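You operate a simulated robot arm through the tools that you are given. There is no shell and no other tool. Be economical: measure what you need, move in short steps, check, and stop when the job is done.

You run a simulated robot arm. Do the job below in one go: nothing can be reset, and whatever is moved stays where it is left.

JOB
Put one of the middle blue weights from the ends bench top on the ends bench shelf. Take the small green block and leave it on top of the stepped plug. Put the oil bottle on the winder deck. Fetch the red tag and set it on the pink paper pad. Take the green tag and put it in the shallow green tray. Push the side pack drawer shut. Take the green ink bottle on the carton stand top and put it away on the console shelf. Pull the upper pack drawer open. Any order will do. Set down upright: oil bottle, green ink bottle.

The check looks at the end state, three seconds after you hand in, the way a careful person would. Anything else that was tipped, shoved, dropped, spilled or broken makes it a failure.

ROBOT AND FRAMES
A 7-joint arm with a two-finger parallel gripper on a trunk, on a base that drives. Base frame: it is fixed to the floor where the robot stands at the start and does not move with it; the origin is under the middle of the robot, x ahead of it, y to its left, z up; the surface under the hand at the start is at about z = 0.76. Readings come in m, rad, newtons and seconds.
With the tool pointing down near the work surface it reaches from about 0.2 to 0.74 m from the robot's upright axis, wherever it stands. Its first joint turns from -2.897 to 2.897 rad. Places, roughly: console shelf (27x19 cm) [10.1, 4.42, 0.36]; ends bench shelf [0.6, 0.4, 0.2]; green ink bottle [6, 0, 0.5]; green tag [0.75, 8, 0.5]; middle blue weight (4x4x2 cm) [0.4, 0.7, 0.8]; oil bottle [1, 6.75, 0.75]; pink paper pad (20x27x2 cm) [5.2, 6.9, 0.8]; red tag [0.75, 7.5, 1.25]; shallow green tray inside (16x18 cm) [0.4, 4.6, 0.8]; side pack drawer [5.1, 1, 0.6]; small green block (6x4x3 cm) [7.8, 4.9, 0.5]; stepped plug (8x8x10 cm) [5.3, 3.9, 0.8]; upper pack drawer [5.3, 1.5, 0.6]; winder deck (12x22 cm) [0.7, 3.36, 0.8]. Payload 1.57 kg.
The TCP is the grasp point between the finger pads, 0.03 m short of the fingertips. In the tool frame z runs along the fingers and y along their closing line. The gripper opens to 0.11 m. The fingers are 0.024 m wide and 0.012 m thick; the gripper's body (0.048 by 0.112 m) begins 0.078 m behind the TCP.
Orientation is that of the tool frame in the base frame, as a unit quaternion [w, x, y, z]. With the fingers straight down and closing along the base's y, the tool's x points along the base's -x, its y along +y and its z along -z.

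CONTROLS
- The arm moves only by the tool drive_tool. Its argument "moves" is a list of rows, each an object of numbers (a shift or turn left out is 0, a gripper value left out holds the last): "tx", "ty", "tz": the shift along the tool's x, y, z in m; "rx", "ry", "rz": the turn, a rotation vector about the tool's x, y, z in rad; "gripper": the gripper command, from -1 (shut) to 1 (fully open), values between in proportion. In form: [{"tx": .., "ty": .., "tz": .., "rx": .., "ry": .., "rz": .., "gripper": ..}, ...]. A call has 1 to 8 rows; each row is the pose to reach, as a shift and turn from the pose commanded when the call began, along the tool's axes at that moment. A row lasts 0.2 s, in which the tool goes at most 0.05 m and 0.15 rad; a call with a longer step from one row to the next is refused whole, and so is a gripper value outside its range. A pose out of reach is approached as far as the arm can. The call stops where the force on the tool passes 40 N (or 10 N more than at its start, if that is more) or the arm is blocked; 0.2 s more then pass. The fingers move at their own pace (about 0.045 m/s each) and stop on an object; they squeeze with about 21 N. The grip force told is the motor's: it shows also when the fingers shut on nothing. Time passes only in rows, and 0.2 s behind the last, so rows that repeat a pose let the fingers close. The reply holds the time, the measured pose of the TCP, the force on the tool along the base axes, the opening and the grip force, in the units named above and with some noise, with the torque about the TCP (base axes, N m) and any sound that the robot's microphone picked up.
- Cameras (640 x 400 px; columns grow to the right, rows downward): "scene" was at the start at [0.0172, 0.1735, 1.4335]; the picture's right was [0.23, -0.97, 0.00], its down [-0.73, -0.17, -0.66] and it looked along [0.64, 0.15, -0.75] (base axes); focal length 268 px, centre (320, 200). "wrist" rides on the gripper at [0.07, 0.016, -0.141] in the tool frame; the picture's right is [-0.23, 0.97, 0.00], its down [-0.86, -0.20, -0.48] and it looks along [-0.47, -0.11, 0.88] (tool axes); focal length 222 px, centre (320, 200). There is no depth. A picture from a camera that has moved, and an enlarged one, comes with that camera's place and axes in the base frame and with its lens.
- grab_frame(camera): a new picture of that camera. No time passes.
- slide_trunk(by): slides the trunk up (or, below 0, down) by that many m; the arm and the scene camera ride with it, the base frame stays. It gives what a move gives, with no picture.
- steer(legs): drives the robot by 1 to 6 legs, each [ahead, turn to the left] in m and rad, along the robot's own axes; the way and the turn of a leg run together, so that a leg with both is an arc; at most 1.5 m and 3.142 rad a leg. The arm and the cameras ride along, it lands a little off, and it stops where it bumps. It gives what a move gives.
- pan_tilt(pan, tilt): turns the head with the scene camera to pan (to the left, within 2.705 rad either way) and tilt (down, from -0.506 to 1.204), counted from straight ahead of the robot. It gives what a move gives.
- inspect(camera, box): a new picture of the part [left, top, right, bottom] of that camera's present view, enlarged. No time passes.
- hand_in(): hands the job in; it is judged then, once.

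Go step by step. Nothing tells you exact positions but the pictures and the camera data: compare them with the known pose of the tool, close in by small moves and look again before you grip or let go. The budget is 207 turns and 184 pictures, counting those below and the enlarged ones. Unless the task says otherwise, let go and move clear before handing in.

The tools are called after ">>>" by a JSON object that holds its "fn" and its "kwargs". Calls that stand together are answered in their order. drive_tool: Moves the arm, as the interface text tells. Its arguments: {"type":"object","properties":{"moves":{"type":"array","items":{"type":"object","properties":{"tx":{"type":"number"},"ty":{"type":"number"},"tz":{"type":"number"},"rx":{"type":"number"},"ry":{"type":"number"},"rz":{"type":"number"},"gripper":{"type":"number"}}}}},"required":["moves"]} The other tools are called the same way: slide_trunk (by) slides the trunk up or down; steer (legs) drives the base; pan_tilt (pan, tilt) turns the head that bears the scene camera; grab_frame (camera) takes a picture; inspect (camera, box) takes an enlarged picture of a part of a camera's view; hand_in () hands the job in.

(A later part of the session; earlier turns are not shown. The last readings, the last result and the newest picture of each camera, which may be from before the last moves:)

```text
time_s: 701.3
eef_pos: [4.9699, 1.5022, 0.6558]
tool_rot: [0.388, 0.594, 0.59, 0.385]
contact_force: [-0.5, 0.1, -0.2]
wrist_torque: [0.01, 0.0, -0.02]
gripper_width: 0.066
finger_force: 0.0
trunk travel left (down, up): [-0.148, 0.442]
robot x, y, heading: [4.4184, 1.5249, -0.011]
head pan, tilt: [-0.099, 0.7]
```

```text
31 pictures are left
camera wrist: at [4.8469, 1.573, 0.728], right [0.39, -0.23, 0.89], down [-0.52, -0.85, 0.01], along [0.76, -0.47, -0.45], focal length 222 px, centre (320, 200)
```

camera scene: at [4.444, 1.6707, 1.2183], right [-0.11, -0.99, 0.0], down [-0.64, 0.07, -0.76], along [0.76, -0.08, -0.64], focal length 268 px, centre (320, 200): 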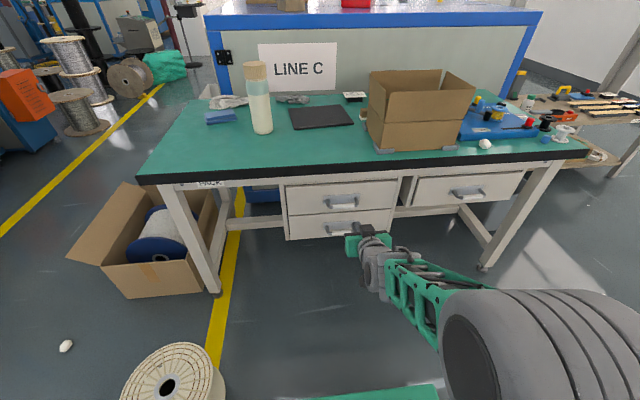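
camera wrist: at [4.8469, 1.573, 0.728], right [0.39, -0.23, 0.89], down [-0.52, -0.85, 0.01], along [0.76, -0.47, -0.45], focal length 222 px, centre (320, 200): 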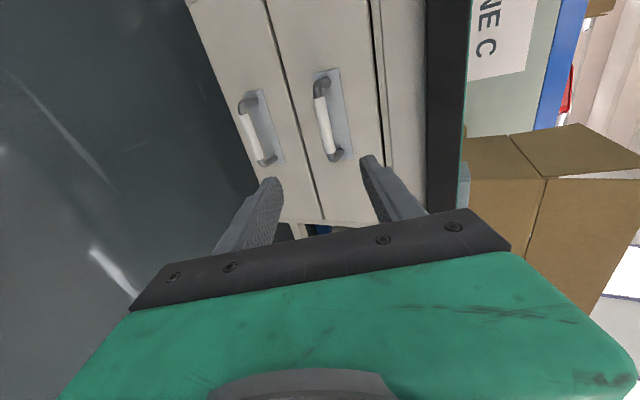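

>>> {"fn": "drive_tool", "kwargs": {"moves": [{"tx": 0.005, "ty": 0.005, "tz": 0.035}, {"tx": 0.01, "ty": 0.01, "tz": 0.07}, {"tx": 0.015, "ty": 0.0157, "tz": 0.11}, {"tx": 0.015, "ty": 0.0157, "tz": 0.145}]}}

>>> {"fn": "grab_frame", "kwargs": {"camera": "wrist"}}

```text
time_s: 702.3
eef_pos: [5.1077, 1.5175, 0.6109]
tool_rot: [0.389, 0.594, 0.59, 0.385]
contact_force: [-0.4, 0.7, 0.6]
wrist_torque: [-0.01, 0.04, 0.02]
gripper_width: 0.0658
finger_force: 0.0
trunk travel left (down, up): [-0.148, 0.442]
robot x, y, heading: [4.4154, 1.5251, -0.004]
head pan, tilt: [-0.099, 0.7]
```

```text
30 pictures are left
camera wrist: at [4.9861, 1.5871, 0.6827], right [0.39, -0.23, 0.89], down [-0.52, -0.85, 0.01], along [0.76, -0.47, -0.45], focal length 222 px, centre (320, 200)
```

wrist: 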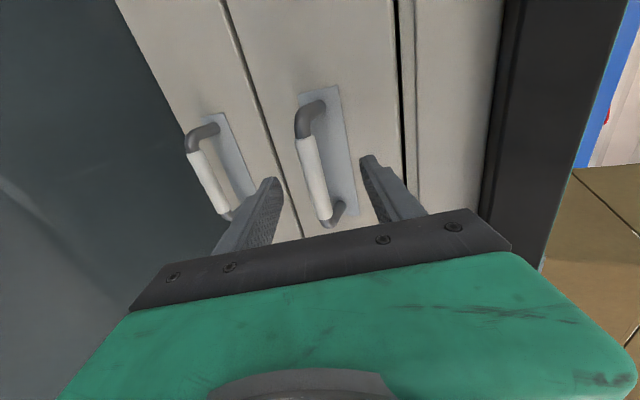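

>>> {"fn": "drive_tool", "kwargs": {"moves": [{"tz": 0.014, "ty": -0.002}, {"tz": 0.028, "ty": -0.004}, {"tz": 0.028, "ty": -0.004, "gripper": -1}, {"tz": 0.028, "ty": -0.004}, {"tz": 0.028, "ty": -0.004}, {"tz": 0.028, "ty": -0.004}]}}

>>> {"fn": "grab_frame", "kwargs": {"camera": "wrist"}}

```text
time_s: 703.7
eef_pos: [5.1312, 1.5159, 0.5953]
tool_rot: [0.388, 0.594, 0.591, 0.384]
contact_force: [-2.9, -1.0, -5.9]
wrist_torque: [0.39, 0.01, -0.11]
gripper_width: 0.0165
finger_force: 22.5
trunk travel left (down, up): [-0.148, 0.442]
robot x, y, heading: [4.4189, 1.5249, -0.008]
head pan, tilt: [-0.099, 0.7]
```

```text
29 pictures are left
camera wrist: at [5.0092, 1.5868, 0.6674], right [0.39, -0.23, 0.89], down [-0.52, -0.85, 0.01], along [0.76, -0.47, -0.45], focal length 222 px, centre (320, 200)
```

wrist: 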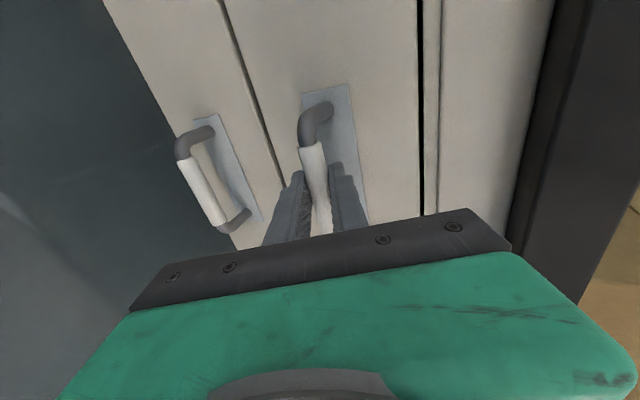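

Bar gripped. I pull straight back.

>>> {"fn": "drive_tool", "kwargs": {"moves": [{"ty": -0.008, "tz": -0.0183}, {"ty": -0.0161, "tz": -0.0366}, {"ty": -0.0241, "tz": -0.0549}, {"ty": -0.0322, "tz": -0.0732}, {"ty": -0.0402, "tz": -0.0915}, {"ty": -0.0482, "tz": -0.11}, {"ty": -0.0563, "tz": -0.128}, {"ty": -0.0643, "tz": -0.1464}]}}

>>> {"fn": "grab_frame", "kwargs": {"camera": "scene"}}

```text
time_s: 705.5
eef_pos: [4.9702, 1.5165, 0.5952]
tool_rot: [0.388, 0.594, 0.592, 0.383]
contact_force: [1.0, -9.6, -22.3]
wrist_torque: [0.39, 0.12, -0.39]
gripper_width: 0.0162
finger_force: 31.6
trunk travel left (down, up): [-0.148, 0.442]
robot x, y, heading: [4.4126, 1.5241, -0.011]
head pan, tilt: [-0.099, 0.7]
```

```text
28 pictures are left
camera scene: at [4.4456, 1.6703, 1.2183], right [-0.11, -0.99, 0.0], down [-0.64, 0.07, -0.76], along [0.76, -0.08, -0.65], focal length 268 px, centre (320, 200)
```

scene: 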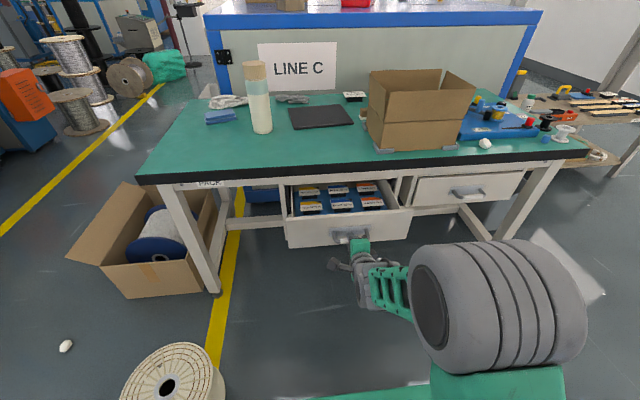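

>>> {"fn": "drive_tool", "kwargs": {"moves": [{"ty": -0.008, "tz": -0.0183}, {"ty": -0.0161, "tz": -0.0366}, {"ty": -0.0201, "tz": -0.0458}]}}

```text
time_s: 706.3
eef_pos: [4.9221, 1.5168, 0.5953]
tool_rot: [0.388, 0.595, 0.592, 0.382]
contact_force: [-0.6, -14.1, -28.8]
wrist_torque: [-0.86, 0.21, 0.03]
gripper_width: 0.0165
finger_force: 31.7
trunk travel left (down, up): [-0.148, 0.442]
robot x, y, heading: [4.4146, 1.5211, -0.008]
head pan, tilt: [-0.099, 0.7]
```

>>> {"fn": "drive_tool", "kwargs": {"moves": [{"gripper": 0.2}, {}, {}, {"tz": -0.03}, {"tz": -0.07}, {"tz": -0.11}]}}

>>> {"fn": "grab_frame", "kwargs": {"camera": "scene"}}

```text
time_s: 707.8
eef_pos: [4.7953, 1.5253, 0.4999]
tool_rot: [0.243, 0.661, 0.663, 0.254]
contact_force: [-0.5, 0.6, 0.3]
wrist_torque: [-0.01, 0.02, 0.01]
gripper_width: 0.0661
finger_force: 0.0
out of reach, approached as far as the arm can: row 6
trunk travel left (down, up): [-0.148, 0.442]
robot x, y, heading: [4.4169, 1.525, -0.012]
head pan, tilt: [-0.099, 0.7]
stopped in row 6: the arm was blocked; the commanded pose is now the measured one
```

```text
27 pictures are left
camera scene: at [4.4548, 1.6714, 1.2149], right [-0.11, -0.99, 0.0], down [-0.65, 0.07, -0.76], along [0.75, -0.08, -0.65], focal length 268 px, centre (320, 200)
```

scene: 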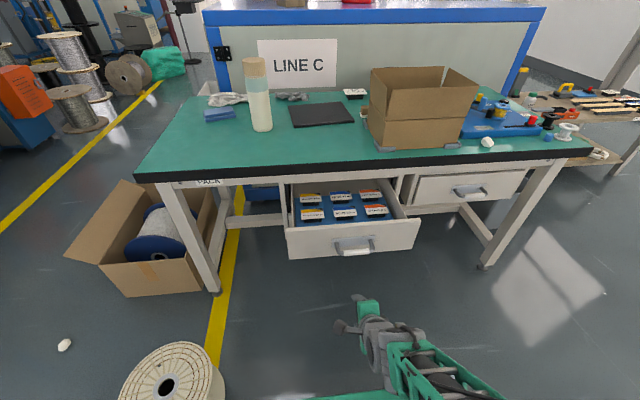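

Upper drawer is open by about 0.2 m. I back away, undo the roll, and go for the green ink bottle.

>>> {"fn": "steer", "kwargs": {"legs": [[-0.3, 0]]}}

>>> {"fn": "drive_tool", "kwargs": {"moves": [{"rz": -0.14}, {"rz": -0.28}, {"rz": -0.42}, {"rz": -0.56}, {"rz": -0.7}, {"rz": -0.84}, {"rz": -0.98}, {"rz": -1.12}]}}

>>> {"fn": "drive_tool", "kwargs": {"moves": [{"rz": -0.15}, {"rz": -0.3}, {"rz": -0.45}]}}

>>> {"fn": "slide_trunk", "kwargs": {"by": 0.35}}

>>> {"fn": "steer", "kwargs": {"legs": [[0, -1.25], [1.45, 0], [0, 1.25]]}}

>>> {"fn": "pan_tilt", "kwargs": {"pan": 0.0, "tilt": 0.55}}

>>> {"fn": "grab_frame", "kwargs": {"camera": "scene"}}

```text
time_s: 709.9
eef_pos: [4.4946, 1.5295, 0.5028]
tool_rot: [0.242, 0.658, 0.666, 0.255]
contact_force: [0.8, -0.1, -0.3]
wrist_torque: [-0.05, -0.02, 0.0]
gripper_width: 0.0659
finger_force: 0.0
trunk travel left (down, up): [-0.148, 0.442]
robot x, y, heading: [4.1124, 1.5258, -0.001]
head pan, tilt: [-0.099, 0.7]
```

```text
time_s: 711.6
eef_pos: [4.4922, 1.5302, 0.5072]
tool_rot: [0.345, 0.202, 0.912, 0.09]
contact_force: [-0.5, -0.3, -0.3]
wrist_torque: [0.02, -0.02, 0.02]
gripper_width: 0.0661
finger_force: 0.1
trunk travel left (down, up): [-0.148, 0.442]
robot x, y, heading: [4.1195, 1.5232, 0.001]
head pan, tilt: [-0.099, 0.7]
```

```text
time_s: 712.5
eef_pos: [4.49, 1.5291, 0.5072]
tool_rot: [0.356, -0.006, 0.934, 0.01]
contact_force: [0.3, 0.7, -0.6]
wrist_torque: [0.02, 0.05, -0.05]
gripper_width: 0.066
finger_force: 0.0
trunk travel left (down, up): [-0.148, 0.442]
robot x, y, heading: [4.1157, 1.5269, -0.005]
head pan, tilt: [-0.099, 0.7]
```

```text
time_s: 715.9
eef_pos: [4.4907, 1.5294, 0.8563]
tool_rot: [0.355, -0.005, 0.935, 0.011]
contact_force: [0.1, 0.1, 0.7]
wrist_torque: [0.0, 0.01, -0.01]
gripper_width: 0.066
finger_force: 0.0
trunk travel left (down, up): [-0.498, 0.092]
robot x, y, heading: [4.1195, 1.529, -0.003]
head pan, tilt: [-0.099, 0.7]
```

```text
time_s: 729.3
eef_pos: [4.9525, 0.1483, 0.857]
tool_rot: [0.356, -0.005, 0.934, 0.01]
contact_force: [0.2, 0.3, 0.4]
wrist_torque: [-0.02, 0.01, -0.02]
gripper_width: 0.0659
finger_force: 0.0
trunk travel left (down, up): [-0.498, 0.092]
robot x, y, heading: [4.5809, 0.1437, -0.0]
head pan, tilt: [-0.099, 0.7]
```

```text
time_s: 730.0
eef_pos: [4.9522, 0.1469, 0.8569]
tool_rot: [0.356, -0.005, 0.934, 0.01]
contact_force: [0.6, 0.4, 0.3]
wrist_torque: [0.01, -0.01, 0.0]
gripper_width: 0.0661
finger_force: 0.0
trunk travel left (down, up): [-0.498, 0.092]
robot x, y, heading: [4.5764, 0.1407, -0.001]
head pan, tilt: [0.0, 0.55]
```

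```text
26 pictures are left
camera scene: at [4.609, 0.2977, 1.5814], right [0.0, -1.0, 0.0], down [-0.52, 0.0, -0.85], along [0.85, 0.0, -0.52], focal length 268 px, centre (320, 200)
```

scene: 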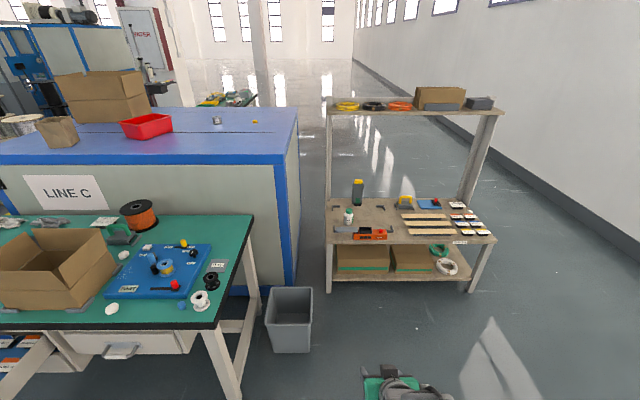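

>>> {"fn": "inspect", "kwargs": {"camera": "scene", "box": [320, 165, 440, 240]}}

```text
5.33 times, centred on (380, 202) of scene
camera zoom: at [4.609, 0.2977, 1.5814], right [0.0, -1.0, 0.0], down [-0.52, 0.0, -0.85], along [0.85, 0.0, -0.52], focal length 1429 px, centre (0, 187)
```

zoom: 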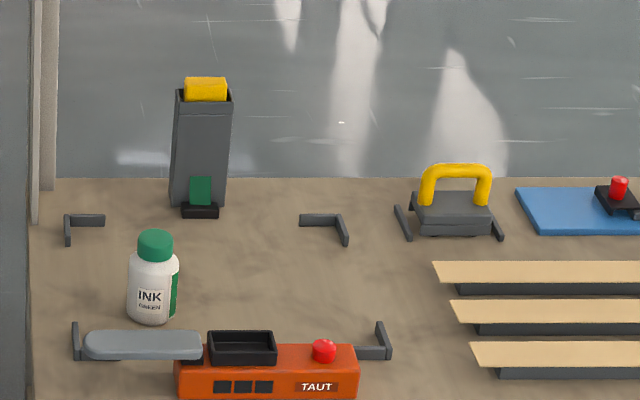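

INK GREEN bottle identified at about (6.06, 0.104), stand top z≈0.50. I approach and extend above it.

>>> {"fn": "slide_trunk", "kwargs": {"by": -0.13}}

>>> {"fn": "steer", "kwargs": {"legs": [[0.88, -0.01]]}}

>>> {"fn": "drive_tool", "kwargs": {"moves": [{"tx": -0.025, "tz": 0.022, "ty": -0.01, "gripper": 0.6}, {"tx": -0.05, "tz": 0.044, "ty": -0.02}, {"tx": -0.075, "tz": 0.066, "ty": -0.03}, {"tx": -0.1, "tz": 0.088, "ty": -0.035}]}}

>>> {"fn": "grab_frame", "kwargs": {"camera": "wrist"}}

>>> {"fn": "grab_frame", "kwargs": {"camera": "scene"}}

```text
time_s: 731.6
eef_pos: [4.9517, 0.1472, 0.7274]
tool_rot: [0.355, -0.006, 0.935, 0.011]
contact_force: [-0.5, -0.2, -0.3]
wrist_torque: [-0.02, 0.0, 0.0]
gripper_width: 0.0659
finger_force: 0.1
trunk travel left (down, up): [-0.368, 0.222]
robot x, y, heading: [4.5792, 0.1431, -0.002]
head pan, tilt: [0.0, 0.55]
```

```text
time_s: 734.9
eef_pos: [5.5677, 0.137, 0.727]
tool_rot: [0.356, 0.001, 0.934, 0.008]
contact_force: [0.1, 1.2, 0.6]
wrist_torque: [0.0, -0.04, -0.01]
gripper_width: 0.0661
finger_force: 0.0
trunk travel left (down, up): [-0.368, 0.222]
robot x, y, heading: [5.1954, 0.1366, -0.02]
head pan, tilt: [0.0, 0.55]
stopped in leg 1: the robot was blocked; the commanded pose is now the measured one
```

```text
time_s: 735.9
eef_pos: [5.7023, 0.1022, 0.728]
tool_rot: [0.356, 0.001, 0.934, 0.008]
contact_force: [0.0, 0.5, 0.8]
wrist_torque: [0.01, 0.01, -0.02]
gripper_width: 0.0878
finger_force: 0.1
trunk travel left (down, up): [-0.368, 0.222]
robot x, y, heading: [5.1938, 0.1352, -0.013]
head pan, tilt: [0.0, 0.55]
```

```text
24 pictures are left
camera wrist: at [5.5561, 0.1176, 0.7866], right [0.16, 0.97, 0.17], down [0.32, -0.21, 0.92], along [0.93, -0.1, -0.35], focal length 222 px, centre (320, 200)
```

wrist: 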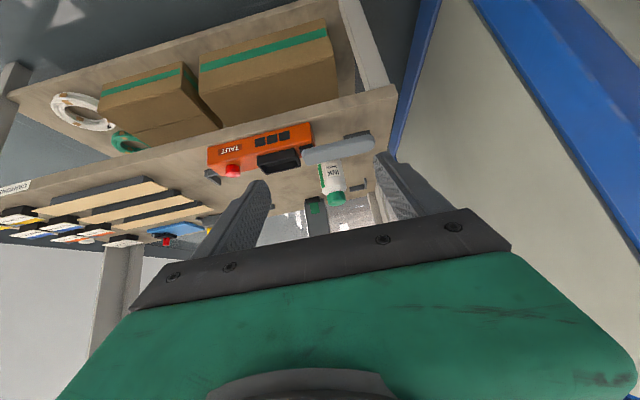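

```text
23 pictures are left
camera scene: at [5.2279, 0.2925, 1.4515], right [-0.01, -1.0, 0.0], down [-0.52, 0.01, -0.85], along [0.85, -0.01, -0.52], focal length 268 px, centre (320, 200)
```

scene: 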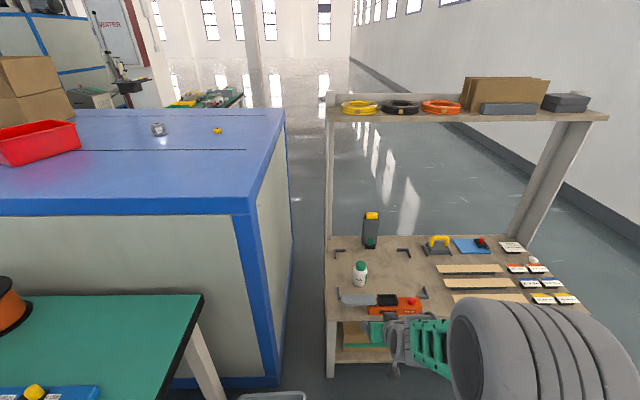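

A waste bin on the left blocked the base (it did not visibly move). I back off and pass further right.

>>> {"fn": "steer", "kwargs": {"legs": [[-0.4, 0], [0, -0.35], [0.45, 0], [0, 0.36], [0.26, 0]]}}

>>> {"fn": "grab_frame", "kwargs": {"camera": "scene"}}

```text
time_s: 744.3
eef_pos: [5.9866, -0.0448, 0.7275]
tool_rot: [0.357, -0.004, 0.934, 0.009]
contact_force: [-0.4, 0.3, 0.6]
wrist_torque: [-0.03, -0.01, 0.03]
gripper_width: 0.0878
finger_force: 0.0
trunk travel left (down, up): [-0.368, 0.222]
robot x, y, heading: [5.4766, -0.015, -0.002]
head pan, tilt: [0.0, 0.55]
```

```text
22 pictures are left
camera scene: at [5.509, 0.1401, 1.4515], right [0.0, -1.0, 0.0], down [-0.52, 0.0, -0.85], along [0.85, 0.0, -0.52], focal length 268 px, centre (320, 200)
```

scene: 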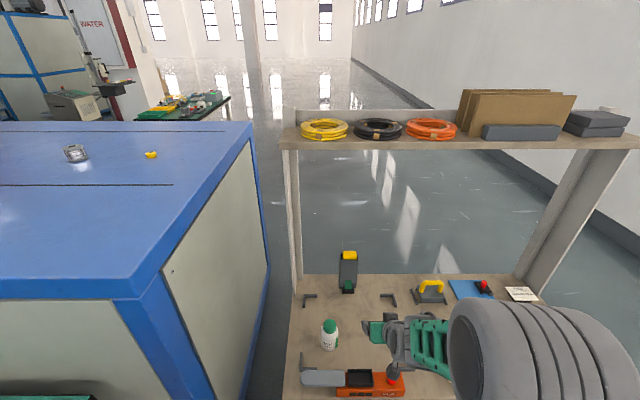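

>>> {"fn": "drive_tool", "kwargs": {"moves": [{"tx": -0.01, "tz": 0.009, "ty": 0.04}, {"tx": -0.02, "tz": 0.018, "ty": 0.08}, {"tx": -0.033, "tz": 0.03, "ty": 0.12}, {"tx": -0.047, "tz": 0.042, "ty": 0.152}]}}

>>> {"fn": "grab_frame", "kwargs": {"camera": "wrist"}}

```text
time_s: 745.3
eef_pos: [6.0455, 0.1089, 0.7304]
tool_rot: [0.357, -0.004, 0.934, 0.01]
contact_force: [0.3, -0.1, 0.0]
wrist_torque: [-0.03, -0.01, 0.0]
gripper_width: 0.0879
finger_force: 0.1
trunk travel left (down, up): [-0.368, 0.222]
robot x, y, heading: [5.4773, -0.014, -0.006]
head pan, tilt: [0.0, 0.55]
```

```text
21 pictures are left
camera wrist: at [5.8997, 0.122, 0.7891], right [0.16, 0.97, 0.17], down [0.32, -0.21, 0.92], along [0.93, -0.09, -0.35], focal length 222 px, centre (320, 200)
```

wrist: 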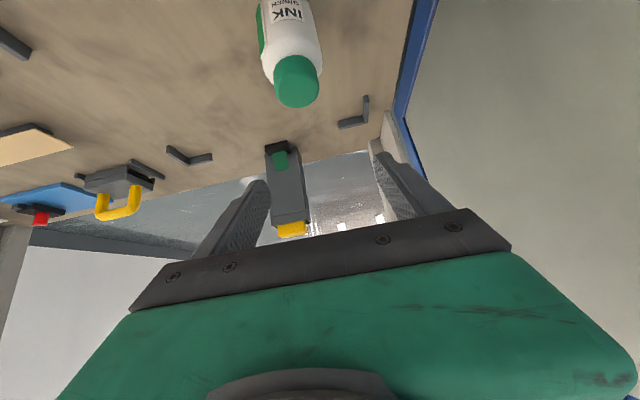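

>>> {"fn": "drive_tool", "kwargs": {"moves": [{"ty": -0.004, "tx": -0.002, "tz": 0.002}]}}

>>> {"fn": "slide_trunk", "kwargs": {"by": -0.168}}

>>> {"fn": "grab_frame", "kwargs": {"camera": "wrist"}}

```text
time_s: 745.7
eef_pos: [6.0493, 0.1038, 0.729]
tool_rot: [0.357, -0.003, 0.934, 0.009]
contact_force: [0.1, 0.2, -0.4]
wrist_torque: [-0.02, 0.0, 0.0]
gripper_width: 0.0882
finger_force: 0.1
trunk travel left (down, up): [-0.368, 0.222]
robot x, y, heading: [5.4752, -0.0171, -0.005]
head pan, tilt: [0.0, 0.55]
```

```text
time_s: 747.6
eef_pos: [6.0496, 0.1046, 0.5617]
tool_rot: [0.357, -0.004, 0.934, 0.01]
contact_force: [-0.1, -0.3, 0.0]
wrist_torque: [0.0, -0.01, 0.01]
gripper_width: 0.0878
finger_force: 0.0
trunk travel left (down, up): [-0.2, 0.39]
robot x, y, heading: [5.4805, -0.0123, -0.006]
head pan, tilt: [0.0, 0.55]
```

```text
20 pictures are left
camera wrist: at [5.9025, 0.1175, 0.6207], right [0.16, 0.97, 0.17], down [0.32, -0.21, 0.92], along [0.93, -0.09, -0.35], focal length 222 px, centre (320, 200)
```

wrist: 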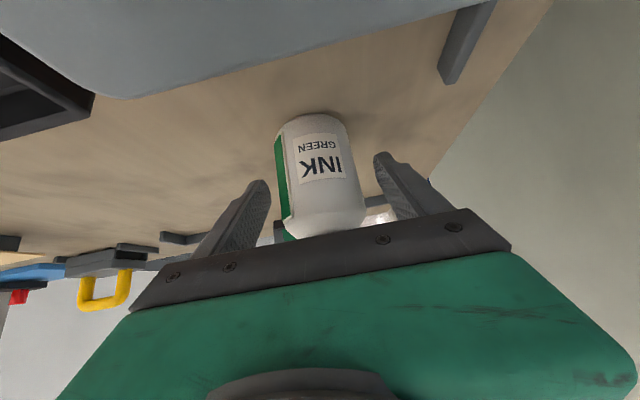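

>>> {"fn": "drive_tool", "kwargs": {"moves": [{"gripper": -1}, {}, {}, {}]}}

>>> {"fn": "slide_trunk", "kwargs": {"by": 0.2}}

>>> {"fn": "grab_frame", "kwargs": {"camera": "wrist"}}

```text
time_s: 748.6
eef_pos: [6.0482, 0.1045, 0.5606]
tool_rot: [0.356, -0.004, 0.934, 0.01]
contact_force: [0.9, -2.1, 0.6]
wrist_torque: [-0.13, -0.03, -0.01]
gripper_width: 0.0602
finger_force: 21.0
trunk travel left (down, up): [-0.2, 0.39]
robot x, y, heading: [5.4836, -0.0133, 0.002]
head pan, tilt: [0.0, 0.55]
```

```text
time_s: 750.8
eef_pos: [6.0496, 0.1049, 0.7621]
tool_rot: [0.357, -0.004, 0.934, 0.01]
contact_force: [0.6, 0.1, -2.0]
wrist_torque: [0.07, 0.01, 0.02]
gripper_width: 0.06
finger_force: 21.1
trunk travel left (down, up): [-0.4, 0.19]
robot x, y, heading: [5.4757, -0.0171, -0.001]
head pan, tilt: [0.0, 0.55]
```

```text
19 pictures are left
camera wrist: at [5.9025, 0.1175, 0.8205], right [0.16, 0.97, 0.17], down [0.32, -0.21, 0.92], along [0.93, -0.09, -0.35], focal length 222 px, centre (320, 200)
```

wrist: 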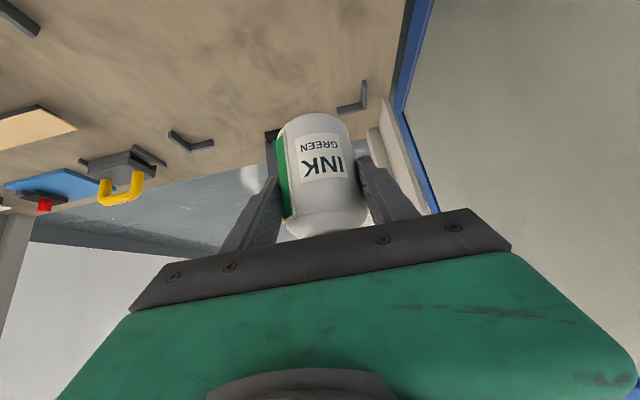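

The ink bottle is held upright. I back out and take the known route: lane north, then the corridor east to the console.

>>> {"fn": "steer", "kwargs": {"legs": [[-0.6, 0], [0, 2.45], [1.45, 0], [0, -0.88], [1.5, 0], [1.5, 0]]}}

>>> {"fn": "drive_tool", "kwargs": {"moves": [{"tx": 0.03, "tz": -0.027}, {"tx": 0.06, "tz": -0.053}]}}

>>> {"fn": "steer", "kwargs": {"legs": [[1.5, 0], [0.5, 0], [0, -1.571], [1.5, 0], [1.5, 0], [0.8, 0]]}}

```text
time_s: 783.1
eef_pos: [3.6125, 4.4666, 0.7623]
tool_rot: [-0.244, 0.663, -0.658, -0.259]
contact_force: [0.5, -0.3, -1.6]
wrist_torque: [-0.06, -0.02, 0.01]
gripper_width: 0.0597
finger_force: 21.0
trunk travel left (down, up): [-0.4, 0.19]
robot x, y, heading: [3.726, 3.8946, 1.566]
head pan, tilt: [0.0, 0.55]
```

```text
time_s: 783.7
eef_pos: [3.6127, 4.388, 0.7614]
tool_rot: [-0.246, 0.662, -0.659, -0.259]
contact_force: [0.1, -0.9, -2.6]
wrist_torque: [-0.01, -0.03, 0.01]
gripper_width: 0.0596
finger_force: 21.3
trunk travel left (down, up): [-0.4, 0.19]
robot x, y, heading: [3.7299, 3.8955, 1.563]
head pan, tilt: [0.0, 0.55]
```

```text
time_s: 815.5
eef_pos: [8.0278, 5.9743, 0.7595]
tool_rot: [0.355, -0.002, 0.935, 0.009]
contact_force: [-0.6, -1.1, -1.8]
wrist_torque: [0.01, 0.08, 0.0]
gripper_width: 0.0596
finger_force: 21.3
trunk travel left (down, up): [-0.4, 0.19]
robot x, y, heading: [7.5366, 5.857, -0.008]
head pan, tilt: [0.0, 0.55]
```

>>> {"fn": "pan_tilt", "kwargs": {"pan": -0.4, "tilt": 0.5}}

>>> {"fn": "grab_frame", "kwargs": {"camera": "scene"}}

```text
time_s: 816.4
eef_pos: [8.0277, 5.9754, 0.7615]
tool_rot: [0.356, -0.002, 0.934, 0.009]
contact_force: [0.3, 0.3, -3.1]
wrist_torque: [0.03, 0.04, -0.01]
gripper_width: 0.0597
finger_force: 20.5
trunk travel left (down, up): [-0.4, 0.19]
robot x, y, heading: [7.5333, 5.8576, -0.006]
head pan, tilt: [-0.4, 0.499]
```

```text
18 pictures are left
camera scene: at [7.5614, 5.9782, 1.488], right [-0.4, -0.92, 0.0], down [-0.44, 0.19, -0.88], along [0.81, -0.35, -0.48], focal length 268 px, centre (320, 200)
```

scene: 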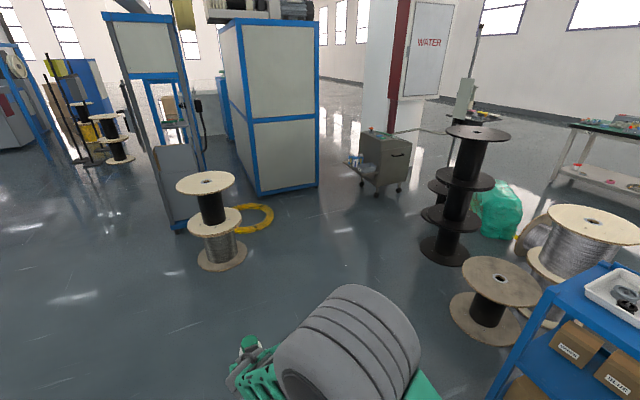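

>>> {"fn": "steer", "kwargs": {"legs": [[0, -0.43], [1.5, 0], [0, -0.2]]}}

>>> {"fn": "pan_tilt", "kwargs": {"pan": 0.0, "tilt": 0.65}}

>>> {"fn": "grab_frame", "kwargs": {"camera": "scene"}}

```text
time_s: 825.8
eef_pos: [9.3455, 5.0245, 0.7588]
tool_rot: [0.341, 0.289, 0.888, -0.102]
contact_force: [0.5, -0.1, -1.8]
wrist_torque: [0.01, 0.03, 0.01]
gripper_width: 0.0597
finger_force: 21.1
trunk travel left (down, up): [-0.4, 0.19]
robot x, y, heading: [8.8786, 5.2231, -0.639]
head pan, tilt: [-0.4, 0.499]
```

```text
time_s: 826.7
eef_pos: [9.3455, 5.0244, 0.7599]
tool_rot: [0.341, 0.289, 0.889, -0.102]
contact_force: [0.5, 0.3, -1.9]
wrist_torque: [0.03, 0.05, 0.01]
gripper_width: 0.0596
finger_force: 20.5
trunk travel left (down, up): [-0.4, 0.19]
robot x, y, heading: [8.8802, 5.2206, -0.64]
head pan, tilt: [0.0, 0.649]
```

```text
17 pictures are left
camera scene: at [8.9951, 5.3305, 1.4747], right [-0.6, -0.8, 0.0], down [-0.48, 0.36, -0.8], along [0.64, -0.48, -0.6], focal length 268 px, centre (320, 200)
```

scene: 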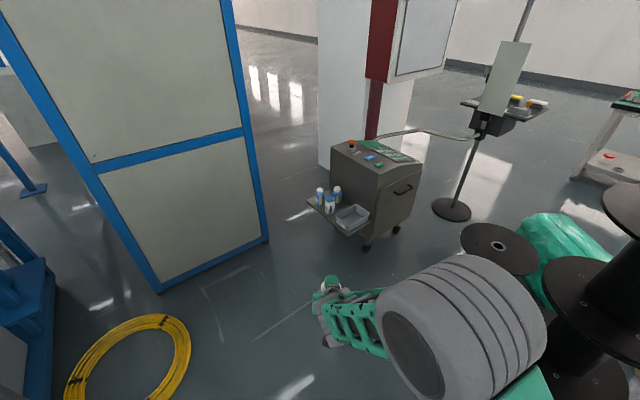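

>>> {"fn": "inspect", "kwargs": {"camera": "scene", "box": [290, 160, 410, 235]}}

```text
5.33 times, centred on (350, 198) of scene
camera zoom: at [8.9951, 5.3305, 1.4747], right [-0.6, -0.8, 0.0], down [-0.48, 0.36, -0.8], along [0.64, -0.48, -0.6], focal length 1429 px, centre (160, 213)
```

zoom: 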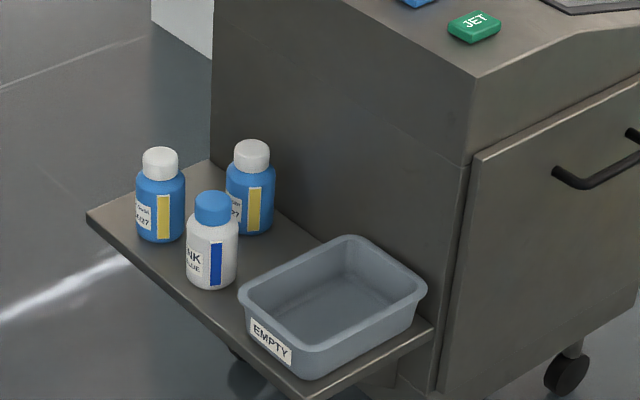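

The shelf's free spot is between other bottles, so I need an upright (vertical) grip. I'll set the bottle down on the blue trolley's clear top and regrasp it vertically.

>>> {"fn": "slide_trunk", "kwargs": {"by": 0.185}}

>>> {"fn": "steer", "kwargs": {"legs": [[0, -2.91], [1.07, 0], [0, 0.76], [0.76, 0], [0, 1.59]]}}

>>> {"fn": "pan_tilt", "kwargs": {"pan": 0.1, "tilt": 0.8}}

>>> {"fn": "grab_frame", "kwargs": {"camera": "scene"}}

```text
time_s: 828.7
eef_pos: [9.3463, 5.0245, 0.9448]
tool_rot: [0.341, 0.289, 0.888, -0.102]
contact_force: [0.7, 0.8, -2.2]
wrist_torque: [0.02, 0.0, 0.0]
gripper_width: 0.0593
finger_force: 20.7
trunk travel left (down, up): [-0.585, 0.005]
robot x, y, heading: [8.8755, 5.2221, -0.641]
head pan, tilt: [0.0, 0.649]
```

```text
time_s: 848.4
eef_pos: [6.9811, 4.8691, 0.9461]
tool_rot: [0.167, 0.835, 0.42, -0.314]
contact_force: [0.1, 0.4, -1.3]
wrist_torque: [0.04, -0.05, -0.02]
gripper_width: 0.0596
finger_force: 20.9
trunk travel left (down, up): [-0.585, 0.005]
robot x, y, heading: [7.1826, 5.3299, -2.232]
head pan, tilt: [0.0, 0.649]
heard: click
stopped in leg 5: the robot was blocked; the commanded pose is now the measured one
```

```text
time_s: 849.1
eef_pos: [6.9792, 4.8693, 0.9452]
tool_rot: [0.167, 0.835, 0.419, -0.315]
contact_force: [0.7, -0.4, -2.8]
wrist_torque: [0.0, -0.04, -0.03]
gripper_width: 0.0592
finger_force: 20.9
trunk travel left (down, up): [-0.585, 0.005]
robot x, y, heading: [7.185, 5.3346, -2.224]
head pan, tilt: [0.099, 0.799]
```

```text
15 pictures are left
camera scene: at [7.3004, 5.2179, 1.6471], right [-0.85, 0.53, 0.0], down [0.38, 0.61, -0.7], along [-0.37, -0.59, -0.72], focal length 268 px, centre (320, 200)
```

scene: 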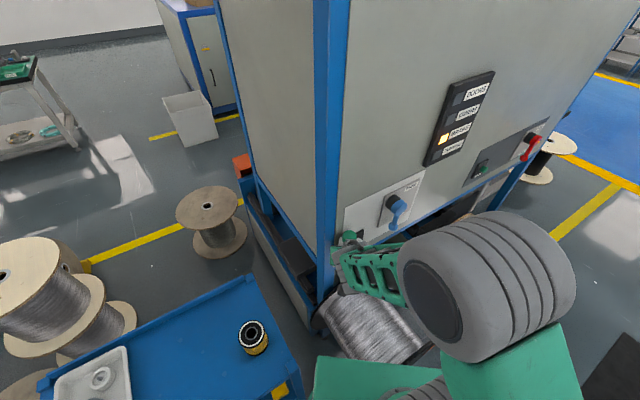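

I heard a click and was blocked: I may have touched something on Line A. I inspect before moving.

>>> {"fn": "inspect", "kwargs": {"camera": "scene", "box": [320, 150, 480, 250]}}

>>> {"fn": "grab_frame", "kwargs": {"camera": "wrist"}}

```text
4.00 times, centred on (400, 200) of scene
camera zoom: at [7.3004, 5.2179, 1.6471], right [-0.85, 0.53, 0.0], down [0.38, 0.61, -0.7], along [-0.37, -0.59, -0.72], focal length 1072 px, centre (0, 200)
```

zoom: 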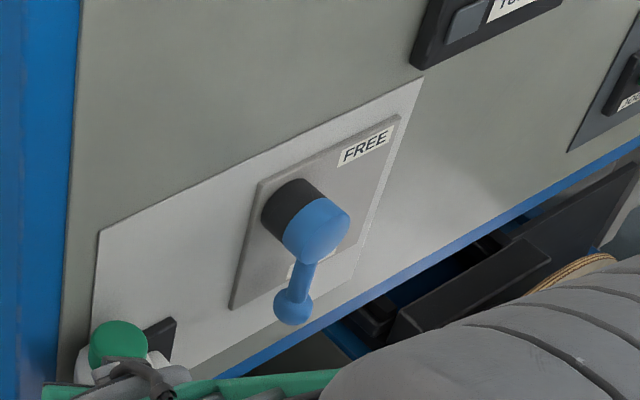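

```text
13 pictures are left
camera wrist: at [7.0791, 4.9777, 1.0045], right [0.68, -0.71, 0.17], down [-0.36, -0.13, 0.92], along [-0.64, -0.69, -0.35], focal length 222 px, centre (320, 200)
```

wrist: 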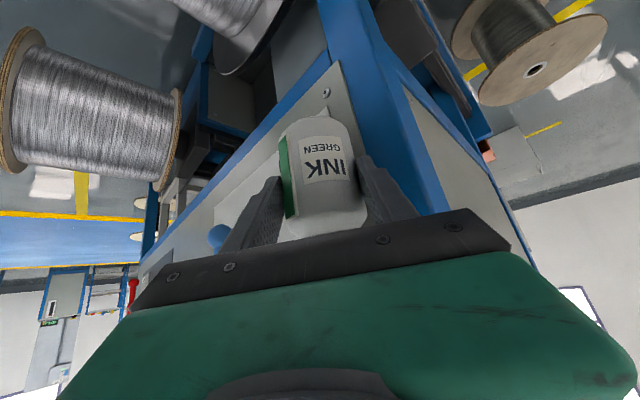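

>>> {"fn": "steer", "kwargs": {"legs": [[-0.22, 0]]}}

>>> {"fn": "inspect", "kwargs": {"camera": "scene", "box": [300, 100, 540, 250]}}

```text
time_s: 850.8
eef_pos: [7.1148, 5.0448, 0.9458]
tool_rot: [0.166, 0.836, 0.418, -0.315]
contact_force: [-0.2, 0.5, -2.2]
wrist_torque: [0.05, -0.01, 0.03]
gripper_width: 0.0594
finger_force: 20.7
trunk travel left (down, up): [-0.585, 0.005]
robot x, y, heading: [7.3143, 5.5054, -2.224]
head pan, tilt: [0.099, 0.799]
```

```text
2.67 times, centred on (420, 175) of scene
camera zoom: at [7.4355, 5.393, 1.6471], right [-0.85, 0.53, 0.0], down [0.38, 0.61, -0.7], along [-0.37, -0.59, -0.72], focal length 714 px, centre (53, 267)
```

zoom: 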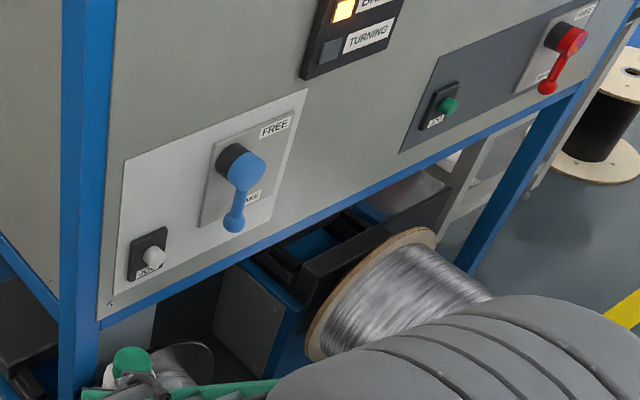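

Nothing changed but a momentary JOG click with the brake lamp on. I turn to the trolley from here.

>>> {"fn": "steer", "kwargs": {"legs": [[0, 0.754]]}}

>>> {"fn": "grab_frame", "kwargs": {"camera": "scene"}}

```text
time_s: 853.2
eef_pos: [7.4853, 5.0296, 0.944]
tool_rot: [0.27, 0.624, 0.696, -0.231]
contact_force: [-0.7, -0.2, -1.7]
wrist_torque: [0.03, 0.02, 0.01]
gripper_width: 0.0595
finger_force: 20.8
trunk travel left (down, up): [-0.585, 0.005]
robot x, y, heading: [7.32, 5.5063, -1.478]
head pan, tilt: [0.099, 0.799]
```

```text
11 pictures are left
camera scene: at [7.4829, 5.5031, 1.6471], right [-0.98, -0.19, 0.0], down [-0.14, 0.7, -0.7], along [0.13, -0.68, -0.72], focal length 268 px, centre (320, 200)
```

scene: 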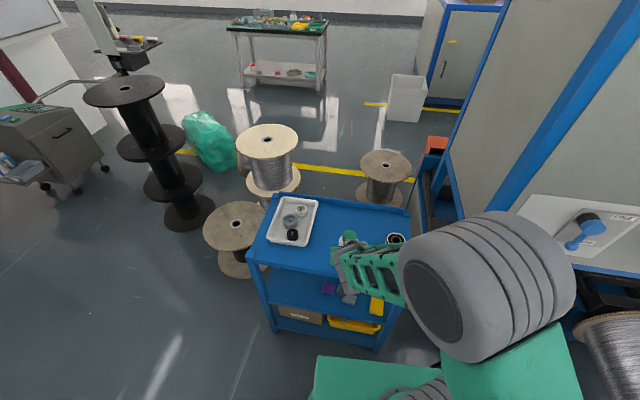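

>>> {"fn": "drive_tool", "kwargs": {"moves": [{"tx": -0.031, "tz": 0.028}, {"tx": -0.062, "tz": 0.056}, {"tx": -0.0934, "tz": 0.083}]}}

>>> {"fn": "slide_trunk", "kwargs": {"by": -0.074}}

>>> {"fn": "drive_tool", "kwargs": {"moves": [{"tx": 0.003, "tz": 0.0035}, {"tx": 0.005, "tz": 0.006}]}}

```text
time_s: 854.0
eef_pos: [7.5001, 4.905, 0.9437]
tool_rot: [0.27, 0.624, 0.696, -0.231]
contact_force: [0.2, 0.0, -1.8]
wrist_torque: [0.04, 0.01, -0.01]
gripper_width: 0.0595
finger_force: 21.2
trunk travel left (down, up): [-0.585, 0.005]
robot x, y, heading: [7.317, 5.5092, -1.476]
head pan, tilt: [0.099, 0.799]
```

```text
time_s: 855.1
eef_pos: [7.4992, 4.9062, 0.8718]
tool_rot: [0.27, 0.624, 0.696, -0.231]
contact_force: [-1.2, 0.5, -1.0]
wrist_torque: [0.09, -0.02, -0.01]
gripper_width: 0.0596
finger_force: 21.0
trunk travel left (down, up): [-0.511, 0.079]
robot x, y, heading: [7.3188, 5.5077, -1.476]
head pan, tilt: [0.099, 0.799]
```

```text
time_s: 855.7
eef_pos: [7.5011, 4.9045, 0.8636]
tool_rot: [0.272, 0.623, 0.696, -0.232]
contact_force: [0.3, -0.1, -1.6]
wrist_torque: [0.04, -0.01, -0.04]
gripper_width: 0.0597
finger_force: 20.9
trunk travel left (down, up): [-0.511, 0.079]
robot x, y, heading: [7.3192, 5.5068, -1.478]
head pan, tilt: [0.099, 0.799]
```

>>> {"fn": "drive_tool", "kwargs": {"moves": [{"tx": 0.002, "tz": 0.0022}]}}

>>> {"fn": "drive_tool", "kwargs": {"moves": [{"tx": 0.002, "tz": 0.0022}]}}

>>> {"fn": "drive_tool", "kwargs": {"moves": [{"tx": 0.002, "tz": 0.0022}]}}

```text
time_s: 856.1
eef_pos: [7.4997, 4.9046, 0.863]
tool_rot: [0.273, 0.623, 0.695, -0.233]
contact_force: [-0.7, 1.7, 6.5]
wrist_torque: [-0.02, 0.29, -0.05]
gripper_width: 0.0596
finger_force: 20.4
trunk travel left (down, up): [-0.511, 0.079]
robot x, y, heading: [7.3191, 5.5068, -1.48]
head pan, tilt: [0.099, 0.799]
```

```text
time_s: 856.5
eef_pos: [7.5004, 4.9043, 0.8605]
tool_rot: [0.275, 0.623, 0.694, -0.234]
contact_force: [1.0, 3.1, 18.3]
wrist_torque: [-0.21, 0.48, -0.04]
gripper_width: 0.0597
finger_force: 20.8
trunk travel left (down, up): [-0.511, 0.079]
robot x, y, heading: [7.3158, 5.5023, -1.482]
head pan, tilt: [0.099, 0.799]
```

```text
time_s: 856.9
eef_pos: [7.4999, 4.9052, 0.8563]
tool_rot: [0.273, 0.623, 0.695, -0.233]
contact_force: [0.6, -2.2, 17.9]
wrist_torque: [-0.55, 0.45, 0.03]
gripper_width: 0.06
finger_force: 21.3
trunk travel left (down, up): [-0.511, 0.079]
robot x, y, heading: [7.3149, 5.502, -1.476]
head pan, tilt: [0.099, 0.799]
```

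Bottle stands on the trolley top. I release, retreat and straighten the tool to vertical.

>>> {"fn": "drive_tool", "kwargs": {"moves": [{"tx": -0.001, "tz": -0.001, "gripper": 0.6}, {"tx": -0.001, "tz": -0.001}, {"tx": -0.001, "tz": -0.001}, {"tx": -0.001, "tz": -0.03}, {"tx": -0.001, "tz": -0.07}, {"tx": -0.001, "tz": -0.11}, {"tx": -0.03, "tz": -0.145}, {"tx": -0.05, "tz": -0.17}]}}

>>> {"fn": "drive_tool", "kwargs": {"moves": [{"ry": 0.13}, {"ry": 0.26}, {"ry": 0.39}, {"ry": 0.52}, {"ry": 0.65}, {"ry": 0.727}]}}

>>> {"fn": "grab_frame", "kwargs": {"camera": "wrist"}}

```text
time_s: 858.7
eef_pos: [7.4883, 4.9795, 1.0143]
tool_rot: [0.27, 0.624, 0.696, -0.232]
contact_force: [-0.2, 0.5, 0.1]
wrist_torque: [0.02, 0.02, -0.01]
gripper_width: 0.0881
finger_force: 0.0
trunk travel left (down, up): [-0.511, 0.079]
robot x, y, heading: [7.3154, 5.51, -1.477]
head pan, tilt: [0.099, 0.799]
```

```text
time_s: 860.1
eef_pos: [7.4887, 4.9808, 1.0138]
tool_rot: [0.005, 0.665, 0.747, 0.006]
contact_force: [0.4, 0.3, -0.4]
wrist_torque: [0.02, 0.0, -0.01]
gripper_width: 0.0878
finger_force: 0.0
trunk travel left (down, up): [-0.511, 0.079]
robot x, y, heading: [7.3168, 5.5079, -1.476]
head pan, tilt: [0.099, 0.799]
```

```text
10 pictures are left
camera wrist: at [7.4951, 5.0514, 1.1559], right [0.99, -0.11, 0.01], down [-0.11, -0.87, 0.47], along [-0.04, -0.47, -0.88], focal length 222 px, centre (320, 200)
```

wrist: 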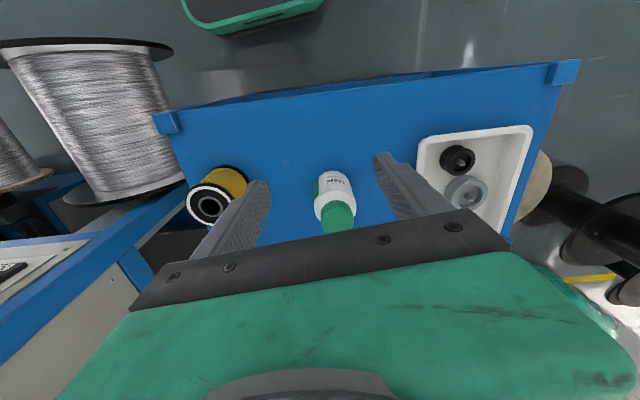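

>>> {"fn": "drive_tool", "kwargs": {"moves": [{"tx": -0.042, "ty": 0.003}, {"tx": -0.084, "ty": 0.005}]}}

>>> {"fn": "slide_trunk", "kwargs": {"by": -0.147}}

>>> {"fn": "drive_tool", "kwargs": {"moves": [{"gripper": -1}, {}, {}, {}]}}

>>> {"fn": "slide_trunk", "kwargs": {"by": 0.12}}

>>> {"fn": "grab_frame", "kwargs": {"camera": "wrist"}}

```text
time_s: 860.7
eef_pos: [7.503, 4.897, 1.0145]
tool_rot: [0.005, 0.665, 0.747, 0.006]
contact_force: [0.1, 0.1, 1.1]
wrist_torque: [0.01, 0.03, 0.02]
gripper_width: 0.0878
finger_force: 0.0
trunk travel left (down, up): [-0.511, 0.079]
robot x, y, heading: [7.3216, 5.5048, -1.476]
head pan, tilt: [0.099, 0.799]
```

```text
time_s: 862.5
eef_pos: [7.5033, 4.8967, 0.8684]
tool_rot: [0.006, 0.665, 0.746, 0.005]
contact_force: [-1.2, -0.4, -0.5]
wrist_torque: [0.03, 0.08, 0.03]
gripper_width: 0.088
finger_force: 0.1
trunk travel left (down, up): [-0.364, 0.226]
robot x, y, heading: [7.3208, 5.5046, -1.482]
head pan, tilt: [0.099, 0.799]
```

```text
time_s: 863.5
eef_pos: [7.5021, 4.8975, 0.8693]
tool_rot: [0.006, 0.665, 0.747, 0.006]
contact_force: [-1.3, -0.2, 2.5]
wrist_torque: [-0.01, 0.23, -0.04]
gripper_width: 0.0597
finger_force: 20.8
trunk travel left (down, up): [-0.364, 0.226]
robot x, y, heading: [7.3151, 5.5086, -1.477]
head pan, tilt: [0.099, 0.799]
```

```text
time_s: 865.0
eef_pos: [7.5027, 4.8971, 0.9878]
tool_rot: [0.005, 0.665, 0.746, 0.005]
contact_force: [-0.3, -0.5, -1.8]
wrist_torque: [0.04, 0.0, 0.01]
gripper_width: 0.0594
finger_force: 20.8
trunk travel left (down, up): [-0.484, 0.106]
robot x, y, heading: [7.3158, 5.5084, -1.476]
head pan, tilt: [0.099, 0.799]
```

```text
9 pictures are left
camera wrist: at [7.5092, 4.9683, 1.1295], right [0.99, -0.11, 0.01], down [-0.11, -0.87, 0.48], along [-0.04, -0.47, -0.88], focal length 222 px, centre (320, 200)
```

wrist: 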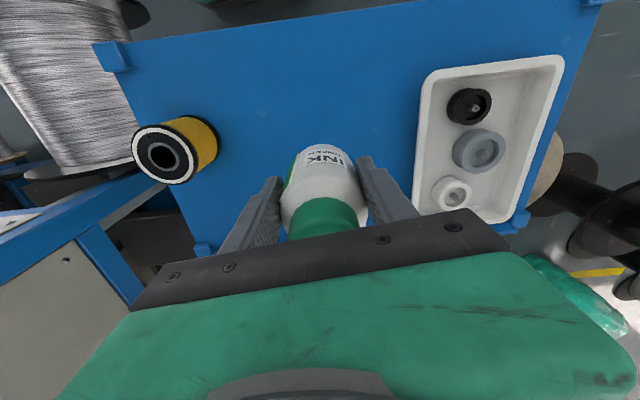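

Regrasped vertically. I back off and test, in free space, that the arm can hold this pose lower for the console shelf.

>>> {"fn": "steer", "kwargs": {"legs": [[-0.35, 0], [0, 1.2]]}}

>>> {"fn": "drive_tool", "kwargs": {"moves": [{"tz": 0.02}, {"tz": 0.04}, {"tz": 0.06}]}}

```text
time_s: 870.2
eef_pos: [7.9208, 5.8037, 0.9881]
tool_rot: [0.003, 0.128, 0.992, 0.008]
contact_force: [0.4, -0.8, -2.5]
wrist_torque: [-0.04, 0.04, -0.01]
gripper_width: 0.0595
finger_force: 20.7
trunk travel left (down, up): [-0.484, 0.106]
robot x, y, heading: [7.2827, 5.8526, -0.279]
head pan, tilt: [0.099, 0.799]
```

```text
time_s: 871.0
eef_pos: [7.9219, 5.8042, 0.9277]
tool_rot: [0.002, 0.129, 0.992, 0.008]
contact_force: [0.8, 0.7, -2.6]
wrist_torque: [0.0, 0.02, -0.01]
gripper_width: 0.0595
finger_force: 20.7
trunk travel left (down, up): [-0.484, 0.106]
robot x, y, heading: [7.2837, 5.8496, -0.281]
head pan, tilt: [0.099, 0.799]
```

>>> {"fn": "drive_tool", "kwargs": {"moves": [{"tz": 0.02}, {"tz": 0.04}]}}

>>> {"fn": "drive_tool", "kwargs": {"moves": [{"tx": 0.04}, {"tx": 0.08}, {"tx": 0.12}]}}

```text
time_s: 871.6
eef_pos: [7.9217, 5.8064, 0.8879]
tool_rot: [0.002, 0.13, 0.992, 0.008]
contact_force: [0.5, 0.1, -2.4]
wrist_torque: [0.0, 0.05, 0.03]
gripper_width: 0.0598
finger_force: 20.7
trunk travel left (down, up): [-0.484, 0.106]
robot x, y, heading: [7.2833, 5.8515, -0.283]
head pan, tilt: [0.099, 0.799]
```

```text
time_s: 872.4
eef_pos: [7.8055, 5.8371, 0.8882]
tool_rot: [0.002, 0.129, 0.992, 0.008]
contact_force: [-0.2, 0.6, -2.5]
wrist_torque: [0.03, 0.02, -0.01]
gripper_width: 0.0596
finger_force: 21.3
trunk travel left (down, up): [-0.484, 0.106]
robot x, y, heading: [7.2861, 5.8542, -0.28]
head pan, tilt: [0.099, 0.799]
```

>>> {"fn": "steer", "kwargs": {"legs": [[1.45, 0.012], [0.64, 0], [0, -0.289], [0.6, 0], [0, -0.643]]}}

>>> {"fn": "pan_tilt", "kwargs": {"pan": 0.1, "tilt": 1.0}}

>>> {"fn": "grab_frame", "kwargs": {"camera": "scene"}}

```text
time_s: 888.4
eef_pos: [10.095, 4.5506, 0.8876]
tool_rot: [0.005, 0.559, 0.829, 0.006]
contact_force: [0.3, -0.3, -2.2]
wrist_torque: [0.03, 0.02, -0.03]
gripper_width: 0.0596
finger_force: 21.2
trunk travel left (down, up): [-0.484, 0.106]
robot x, y, heading: [9.7948, 4.9756, -1.199]
head pan, tilt: [0.099, 0.799]
```

```text
time_s: 889.1
eef_pos: [10.0955, 4.5517, 0.8868]
tool_rot: [0.005, 0.559, 0.829, 0.006]
contact_force: [-0.2, 0.8, -2.2]
wrist_torque: [0.01, 0.01, 0.01]
gripper_width: 0.0597
finger_force: 20.9
trunk travel left (down, up): [-0.484, 0.106]
robot x, y, heading: [9.7964, 4.9776, -1.203]
head pan, tilt: [0.099, 1.0]
```

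```text
8 pictures are left
camera scene: at [9.9516, 5.0275, 1.531], right [-0.89, -0.45, 0.0], down [-0.38, 0.75, -0.54], along [0.24, -0.48, -0.84], focal length 268 px, centre (320, 200)
```

scene: 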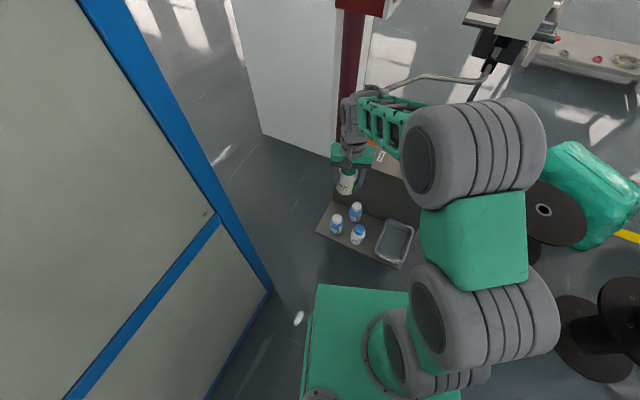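

>>> {"fn": "inspect", "kwargs": {"camera": "scene", "box": [305, 170, 425, 270]}}

```text
4.00 times, centred on (365, 220) of scene
camera zoom: at [9.9516, 5.0275, 1.531], right [-0.89, -0.45, 0.0], down [-0.38, 0.75, -0.54], along [0.24, -0.48, -0.84], focal length 1072 px, centre (140, 120)
```

zoom: 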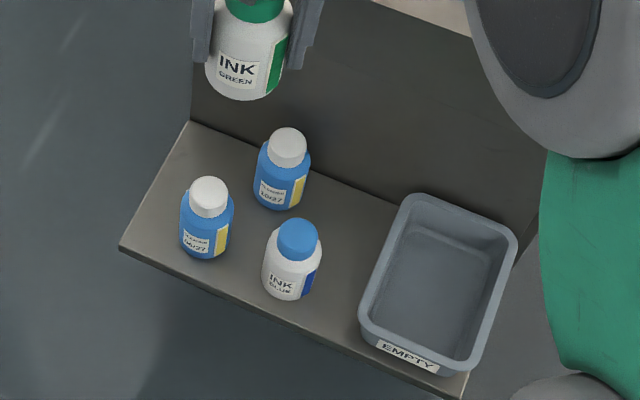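

I see a free spot on the shelf's back-left at about (10.18, 4.40). I move the bottle above it, with a slight tilt to keep the wrist off the console wall.

>>> {"fn": "drive_tool", "kwargs": {"moves": [{"tx": -0.043, "ty": 0.006, "ry": -0.025}, {"tx": -0.086, "ty": 0.011, "ry": -0.05}, {"tx": -0.129, "ty": 0.017, "ry": -0.075}, {"tx": -0.168, "ty": 0.022, "ry": -0.1}]}}

>>> {"fn": "slide_trunk", "kwargs": {"by": -0.3}}

>>> {"fn": "inspect", "kwargs": {"camera": "scene", "box": [280, 130, 440, 230]}}

>>> {"fn": "grab_frame", "kwargs": {"camera": "wrist"}}

```text
time_s: 890.1
eef_pos: [10.179, 4.4044, 0.8887]
tool_rot: [0.047, 0.558, 0.828, -0.021]
contact_force: [0.0, -0.1, -1.9]
wrist_torque: [0.01, 0.01, 0.0]
gripper_width: 0.0597
finger_force: 21.1
trunk travel left (down, up): [-0.484, 0.106]
robot x, y, heading: [9.7987, 4.9754, -1.205]
head pan, tilt: [0.099, 1.0]
```

```text
time_s: 893.1
eef_pos: [10.1779, 4.4036, 0.5891]
tool_rot: [0.047, 0.559, 0.828, -0.022]
contact_force: [0.4, 0.4, -2.3]
wrist_torque: [0.05, 0.04, 0.02]
gripper_width: 0.0595
finger_force: 20.8
trunk travel left (down, up): [-0.184, 0.406]
robot x, y, heading: [9.7978, 4.9758, -1.206]
head pan, tilt: [0.099, 1.0]
```

```text
4.00 times, centred on (360, 180) of scene
camera zoom: at [9.9516, 5.0275, 1.231], right [-0.89, -0.45, 0.0], down [-0.38, 0.75, -0.54], along [0.24, -0.48, -0.84], focal length 1072 px, centre (160, 280)
```

zoom: 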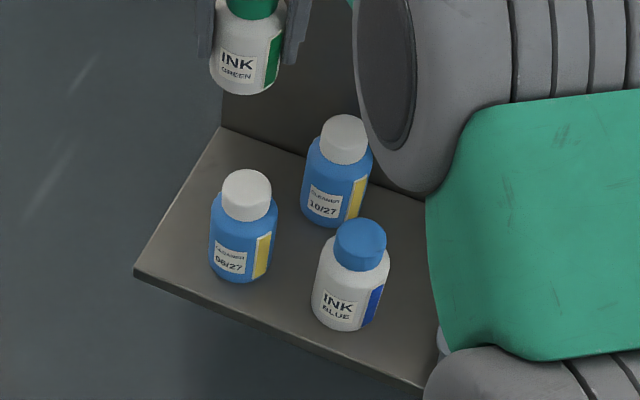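

```text
5 pictures are left
camera wrist: at [10.1603, 4.4868, 0.7224], right [0.99, 0.16, 0.04], down [0.11, -0.82, 0.56], along [0.12, -0.55, -0.83], focal length 222 px, centre (320, 200)
```

wrist: 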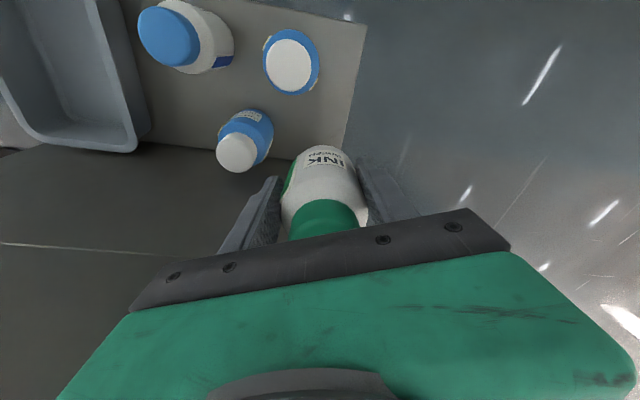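

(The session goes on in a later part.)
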